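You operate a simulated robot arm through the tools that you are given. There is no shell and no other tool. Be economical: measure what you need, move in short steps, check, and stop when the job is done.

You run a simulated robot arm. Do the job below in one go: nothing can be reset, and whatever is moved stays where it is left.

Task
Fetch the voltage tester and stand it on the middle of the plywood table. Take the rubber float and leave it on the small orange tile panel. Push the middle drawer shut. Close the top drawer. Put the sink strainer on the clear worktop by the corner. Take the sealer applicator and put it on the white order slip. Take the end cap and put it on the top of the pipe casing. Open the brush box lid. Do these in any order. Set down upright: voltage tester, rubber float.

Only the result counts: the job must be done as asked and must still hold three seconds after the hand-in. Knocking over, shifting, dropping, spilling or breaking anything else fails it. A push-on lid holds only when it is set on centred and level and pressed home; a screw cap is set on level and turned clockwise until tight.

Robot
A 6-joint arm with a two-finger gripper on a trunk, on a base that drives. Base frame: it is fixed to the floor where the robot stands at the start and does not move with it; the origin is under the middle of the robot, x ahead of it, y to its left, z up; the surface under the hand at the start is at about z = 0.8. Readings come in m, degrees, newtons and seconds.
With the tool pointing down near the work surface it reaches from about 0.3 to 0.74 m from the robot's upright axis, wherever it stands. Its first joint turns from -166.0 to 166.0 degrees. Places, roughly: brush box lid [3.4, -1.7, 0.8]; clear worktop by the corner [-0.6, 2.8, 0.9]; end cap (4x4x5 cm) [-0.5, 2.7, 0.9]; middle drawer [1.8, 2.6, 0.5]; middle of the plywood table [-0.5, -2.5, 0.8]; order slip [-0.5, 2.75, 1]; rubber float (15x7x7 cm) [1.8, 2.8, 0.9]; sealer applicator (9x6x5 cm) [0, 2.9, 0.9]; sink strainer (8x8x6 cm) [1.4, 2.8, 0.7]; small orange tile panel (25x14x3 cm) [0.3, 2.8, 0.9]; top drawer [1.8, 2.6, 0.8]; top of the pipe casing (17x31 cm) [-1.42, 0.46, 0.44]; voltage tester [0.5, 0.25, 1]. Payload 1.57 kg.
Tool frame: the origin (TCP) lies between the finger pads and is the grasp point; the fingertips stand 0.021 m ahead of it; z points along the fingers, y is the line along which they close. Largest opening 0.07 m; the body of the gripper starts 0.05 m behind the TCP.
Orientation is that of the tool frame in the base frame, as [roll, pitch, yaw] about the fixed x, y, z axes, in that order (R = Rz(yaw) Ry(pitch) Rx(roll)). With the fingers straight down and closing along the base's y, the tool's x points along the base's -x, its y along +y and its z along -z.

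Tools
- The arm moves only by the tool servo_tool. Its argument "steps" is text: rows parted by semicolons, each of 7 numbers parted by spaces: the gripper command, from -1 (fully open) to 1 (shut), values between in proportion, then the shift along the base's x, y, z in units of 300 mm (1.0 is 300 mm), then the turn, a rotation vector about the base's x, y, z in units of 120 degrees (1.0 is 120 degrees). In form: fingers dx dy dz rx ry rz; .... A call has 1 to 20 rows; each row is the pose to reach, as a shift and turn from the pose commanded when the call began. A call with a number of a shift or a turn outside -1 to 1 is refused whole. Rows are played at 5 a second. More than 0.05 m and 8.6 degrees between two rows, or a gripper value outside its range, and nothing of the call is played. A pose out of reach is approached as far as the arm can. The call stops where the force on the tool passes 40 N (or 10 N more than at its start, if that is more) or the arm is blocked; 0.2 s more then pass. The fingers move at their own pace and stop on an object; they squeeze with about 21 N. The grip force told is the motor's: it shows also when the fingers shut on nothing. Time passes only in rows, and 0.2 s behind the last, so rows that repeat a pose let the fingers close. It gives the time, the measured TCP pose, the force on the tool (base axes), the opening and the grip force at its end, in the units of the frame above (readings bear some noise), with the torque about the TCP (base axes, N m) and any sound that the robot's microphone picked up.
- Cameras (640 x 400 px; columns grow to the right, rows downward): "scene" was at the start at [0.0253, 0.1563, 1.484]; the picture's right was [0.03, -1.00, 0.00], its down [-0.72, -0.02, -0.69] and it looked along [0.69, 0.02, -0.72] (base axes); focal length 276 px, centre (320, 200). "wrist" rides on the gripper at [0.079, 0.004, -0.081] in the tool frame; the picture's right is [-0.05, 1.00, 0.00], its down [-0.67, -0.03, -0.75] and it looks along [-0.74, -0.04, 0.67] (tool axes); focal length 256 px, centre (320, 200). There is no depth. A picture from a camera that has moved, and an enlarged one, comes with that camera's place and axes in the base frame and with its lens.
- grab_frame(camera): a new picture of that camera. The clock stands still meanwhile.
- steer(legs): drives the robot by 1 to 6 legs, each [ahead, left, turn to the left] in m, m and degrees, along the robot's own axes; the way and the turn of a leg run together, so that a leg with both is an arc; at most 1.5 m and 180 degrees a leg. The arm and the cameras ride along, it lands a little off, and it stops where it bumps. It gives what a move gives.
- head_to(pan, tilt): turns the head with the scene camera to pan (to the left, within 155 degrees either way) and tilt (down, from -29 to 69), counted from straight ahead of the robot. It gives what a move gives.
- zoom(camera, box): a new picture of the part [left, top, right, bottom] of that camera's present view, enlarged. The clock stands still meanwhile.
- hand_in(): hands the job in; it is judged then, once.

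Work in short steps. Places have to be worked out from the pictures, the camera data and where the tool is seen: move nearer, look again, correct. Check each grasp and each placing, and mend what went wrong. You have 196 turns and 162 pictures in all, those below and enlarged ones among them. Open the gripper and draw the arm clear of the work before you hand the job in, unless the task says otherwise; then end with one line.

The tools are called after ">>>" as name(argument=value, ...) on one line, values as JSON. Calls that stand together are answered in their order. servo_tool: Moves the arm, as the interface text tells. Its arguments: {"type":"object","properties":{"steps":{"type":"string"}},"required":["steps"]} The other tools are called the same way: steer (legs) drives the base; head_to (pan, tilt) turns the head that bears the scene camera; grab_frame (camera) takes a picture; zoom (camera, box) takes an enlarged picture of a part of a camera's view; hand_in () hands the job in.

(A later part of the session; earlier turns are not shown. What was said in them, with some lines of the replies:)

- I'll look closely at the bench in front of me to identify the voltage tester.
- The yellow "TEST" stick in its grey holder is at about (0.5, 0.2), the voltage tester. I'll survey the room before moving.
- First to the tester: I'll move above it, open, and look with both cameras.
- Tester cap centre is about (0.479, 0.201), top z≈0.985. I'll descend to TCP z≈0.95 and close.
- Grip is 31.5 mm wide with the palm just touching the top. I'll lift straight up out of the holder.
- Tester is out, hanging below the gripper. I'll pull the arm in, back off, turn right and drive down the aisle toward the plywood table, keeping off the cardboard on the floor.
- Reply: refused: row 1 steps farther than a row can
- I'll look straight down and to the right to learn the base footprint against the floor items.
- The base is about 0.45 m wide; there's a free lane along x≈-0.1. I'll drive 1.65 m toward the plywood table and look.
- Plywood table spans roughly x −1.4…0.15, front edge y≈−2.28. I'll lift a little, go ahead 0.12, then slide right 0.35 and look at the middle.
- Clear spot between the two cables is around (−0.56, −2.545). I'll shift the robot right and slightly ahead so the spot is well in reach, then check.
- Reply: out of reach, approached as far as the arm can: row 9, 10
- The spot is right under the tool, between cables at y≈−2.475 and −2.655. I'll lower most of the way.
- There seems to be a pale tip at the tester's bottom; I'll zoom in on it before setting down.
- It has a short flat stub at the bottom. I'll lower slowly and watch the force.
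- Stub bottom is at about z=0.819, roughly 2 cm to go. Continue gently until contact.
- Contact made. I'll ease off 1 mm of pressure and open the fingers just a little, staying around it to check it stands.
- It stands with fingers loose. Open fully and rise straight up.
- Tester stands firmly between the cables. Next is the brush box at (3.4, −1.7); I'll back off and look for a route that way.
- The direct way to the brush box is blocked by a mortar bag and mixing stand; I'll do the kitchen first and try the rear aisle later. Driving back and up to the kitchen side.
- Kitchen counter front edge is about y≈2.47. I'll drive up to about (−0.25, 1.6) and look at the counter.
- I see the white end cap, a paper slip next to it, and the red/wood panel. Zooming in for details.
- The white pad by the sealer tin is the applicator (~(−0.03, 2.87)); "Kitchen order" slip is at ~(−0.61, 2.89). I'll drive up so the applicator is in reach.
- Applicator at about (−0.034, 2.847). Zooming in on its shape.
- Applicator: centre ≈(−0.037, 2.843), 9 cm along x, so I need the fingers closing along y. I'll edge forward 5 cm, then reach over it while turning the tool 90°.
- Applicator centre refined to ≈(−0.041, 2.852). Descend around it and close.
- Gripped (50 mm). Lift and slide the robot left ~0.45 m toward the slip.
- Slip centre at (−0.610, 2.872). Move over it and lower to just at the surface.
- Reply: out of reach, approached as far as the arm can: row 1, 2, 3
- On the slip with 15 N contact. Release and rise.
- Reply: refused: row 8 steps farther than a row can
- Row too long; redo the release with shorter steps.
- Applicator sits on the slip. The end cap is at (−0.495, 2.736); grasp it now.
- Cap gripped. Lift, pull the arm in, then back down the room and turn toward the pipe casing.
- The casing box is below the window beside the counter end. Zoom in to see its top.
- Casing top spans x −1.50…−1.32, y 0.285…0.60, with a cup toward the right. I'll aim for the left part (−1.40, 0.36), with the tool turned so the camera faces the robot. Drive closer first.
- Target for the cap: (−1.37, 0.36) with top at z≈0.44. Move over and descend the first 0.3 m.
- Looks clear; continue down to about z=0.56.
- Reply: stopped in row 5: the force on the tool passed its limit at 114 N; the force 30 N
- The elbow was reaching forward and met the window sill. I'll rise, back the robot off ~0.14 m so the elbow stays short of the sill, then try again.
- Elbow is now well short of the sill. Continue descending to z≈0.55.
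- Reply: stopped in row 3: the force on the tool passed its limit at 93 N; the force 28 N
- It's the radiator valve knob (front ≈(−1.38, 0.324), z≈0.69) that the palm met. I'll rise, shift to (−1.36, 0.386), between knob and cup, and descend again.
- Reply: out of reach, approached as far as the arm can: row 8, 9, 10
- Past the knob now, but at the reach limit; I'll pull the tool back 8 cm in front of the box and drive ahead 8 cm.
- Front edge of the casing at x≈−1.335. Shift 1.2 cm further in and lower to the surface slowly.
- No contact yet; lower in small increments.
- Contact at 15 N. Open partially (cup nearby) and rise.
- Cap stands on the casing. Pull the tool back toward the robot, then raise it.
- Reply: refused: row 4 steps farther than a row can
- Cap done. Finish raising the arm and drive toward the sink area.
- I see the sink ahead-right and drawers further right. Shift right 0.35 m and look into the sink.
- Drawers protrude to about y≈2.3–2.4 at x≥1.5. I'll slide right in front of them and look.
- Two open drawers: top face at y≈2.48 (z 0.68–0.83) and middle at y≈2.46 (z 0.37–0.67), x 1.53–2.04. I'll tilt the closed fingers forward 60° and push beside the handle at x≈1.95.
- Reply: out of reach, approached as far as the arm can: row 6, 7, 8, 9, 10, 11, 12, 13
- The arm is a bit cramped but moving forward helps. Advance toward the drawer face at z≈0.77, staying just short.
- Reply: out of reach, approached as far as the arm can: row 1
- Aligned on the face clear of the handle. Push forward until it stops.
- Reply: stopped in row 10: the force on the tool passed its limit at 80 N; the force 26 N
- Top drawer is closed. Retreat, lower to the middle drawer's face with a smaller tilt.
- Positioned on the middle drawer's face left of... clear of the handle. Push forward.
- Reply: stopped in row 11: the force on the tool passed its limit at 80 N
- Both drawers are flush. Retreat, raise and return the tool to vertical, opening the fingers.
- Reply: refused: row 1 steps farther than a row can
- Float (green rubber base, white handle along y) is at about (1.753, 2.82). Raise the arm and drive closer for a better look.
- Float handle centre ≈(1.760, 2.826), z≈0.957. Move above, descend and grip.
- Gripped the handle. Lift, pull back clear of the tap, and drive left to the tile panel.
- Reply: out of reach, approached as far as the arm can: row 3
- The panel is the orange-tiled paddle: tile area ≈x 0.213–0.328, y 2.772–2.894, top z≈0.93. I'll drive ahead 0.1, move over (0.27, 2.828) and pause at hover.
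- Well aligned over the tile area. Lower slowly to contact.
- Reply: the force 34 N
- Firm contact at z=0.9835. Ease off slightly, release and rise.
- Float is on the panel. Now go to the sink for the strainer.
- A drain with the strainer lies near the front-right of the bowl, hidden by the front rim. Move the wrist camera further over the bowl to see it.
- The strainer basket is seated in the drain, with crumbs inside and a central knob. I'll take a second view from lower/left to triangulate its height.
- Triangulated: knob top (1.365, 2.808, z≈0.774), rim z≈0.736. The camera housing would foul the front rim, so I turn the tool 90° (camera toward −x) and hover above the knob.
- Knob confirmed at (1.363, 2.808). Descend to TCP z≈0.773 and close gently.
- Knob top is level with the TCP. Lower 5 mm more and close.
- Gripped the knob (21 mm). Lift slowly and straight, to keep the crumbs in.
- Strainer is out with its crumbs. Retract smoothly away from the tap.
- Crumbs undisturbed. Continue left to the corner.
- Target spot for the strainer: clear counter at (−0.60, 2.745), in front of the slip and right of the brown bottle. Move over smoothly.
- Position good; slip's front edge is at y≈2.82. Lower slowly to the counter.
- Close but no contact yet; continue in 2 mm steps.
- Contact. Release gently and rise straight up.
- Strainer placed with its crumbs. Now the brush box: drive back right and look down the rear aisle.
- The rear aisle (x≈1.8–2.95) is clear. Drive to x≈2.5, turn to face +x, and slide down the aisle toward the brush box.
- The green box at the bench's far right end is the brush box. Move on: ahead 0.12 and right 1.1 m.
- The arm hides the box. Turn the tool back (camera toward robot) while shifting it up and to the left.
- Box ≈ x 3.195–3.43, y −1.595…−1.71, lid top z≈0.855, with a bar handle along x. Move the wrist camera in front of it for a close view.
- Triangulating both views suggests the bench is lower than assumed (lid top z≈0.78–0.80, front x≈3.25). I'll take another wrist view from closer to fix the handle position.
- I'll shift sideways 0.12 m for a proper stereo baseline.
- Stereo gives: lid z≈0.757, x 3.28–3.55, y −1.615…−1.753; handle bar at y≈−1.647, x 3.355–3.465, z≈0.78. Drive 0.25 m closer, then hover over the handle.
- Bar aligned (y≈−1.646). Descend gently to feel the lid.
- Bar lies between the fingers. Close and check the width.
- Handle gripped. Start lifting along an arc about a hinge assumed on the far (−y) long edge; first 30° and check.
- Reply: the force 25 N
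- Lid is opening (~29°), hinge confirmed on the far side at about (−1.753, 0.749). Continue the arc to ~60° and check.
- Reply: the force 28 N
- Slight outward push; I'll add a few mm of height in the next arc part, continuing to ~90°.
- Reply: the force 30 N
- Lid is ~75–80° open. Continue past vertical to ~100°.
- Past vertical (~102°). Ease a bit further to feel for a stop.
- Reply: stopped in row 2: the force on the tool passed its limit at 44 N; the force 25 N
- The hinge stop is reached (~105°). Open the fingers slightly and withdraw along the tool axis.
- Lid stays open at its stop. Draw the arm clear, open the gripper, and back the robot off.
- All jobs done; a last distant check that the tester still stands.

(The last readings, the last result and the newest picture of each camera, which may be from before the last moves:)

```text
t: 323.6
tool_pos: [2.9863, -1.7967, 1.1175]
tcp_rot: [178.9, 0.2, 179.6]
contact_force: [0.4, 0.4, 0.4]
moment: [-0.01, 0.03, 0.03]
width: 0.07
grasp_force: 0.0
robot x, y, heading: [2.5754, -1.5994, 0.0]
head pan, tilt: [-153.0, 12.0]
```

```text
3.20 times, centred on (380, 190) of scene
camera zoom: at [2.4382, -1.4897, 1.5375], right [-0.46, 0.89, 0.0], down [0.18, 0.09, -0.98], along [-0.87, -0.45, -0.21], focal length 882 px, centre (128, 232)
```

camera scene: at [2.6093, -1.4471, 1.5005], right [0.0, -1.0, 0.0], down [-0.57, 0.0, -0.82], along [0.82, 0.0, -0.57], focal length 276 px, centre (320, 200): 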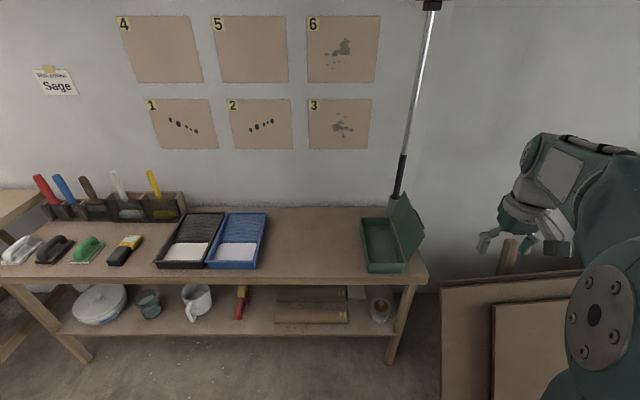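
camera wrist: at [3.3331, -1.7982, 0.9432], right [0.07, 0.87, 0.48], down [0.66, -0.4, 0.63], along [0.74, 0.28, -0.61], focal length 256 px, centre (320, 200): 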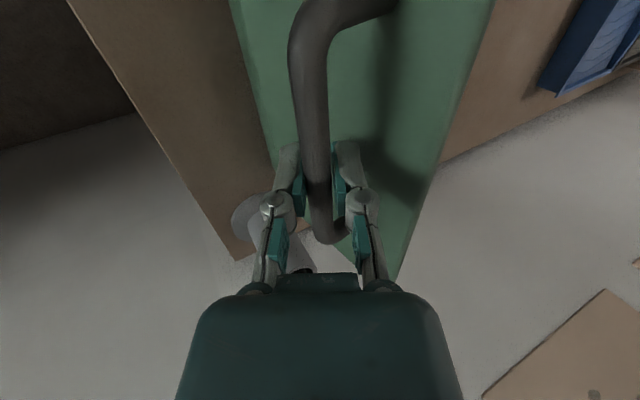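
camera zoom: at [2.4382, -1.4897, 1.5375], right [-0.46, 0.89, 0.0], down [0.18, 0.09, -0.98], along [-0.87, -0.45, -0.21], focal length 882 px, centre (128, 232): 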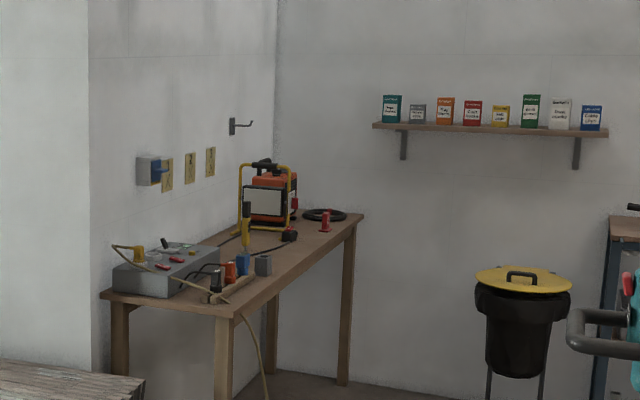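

The tester is still standing on the plywood table, the gripper is open and the arm is clear. Handing in.

>>> hand_in()

```text
The job is handed in.
```

All eight tasks are done and I have handed the job in. On the way, the gripper pressed the radiator valve knob twice (about 100 N) while placing the end cap, and I did not check afterwards whether its setting changed.
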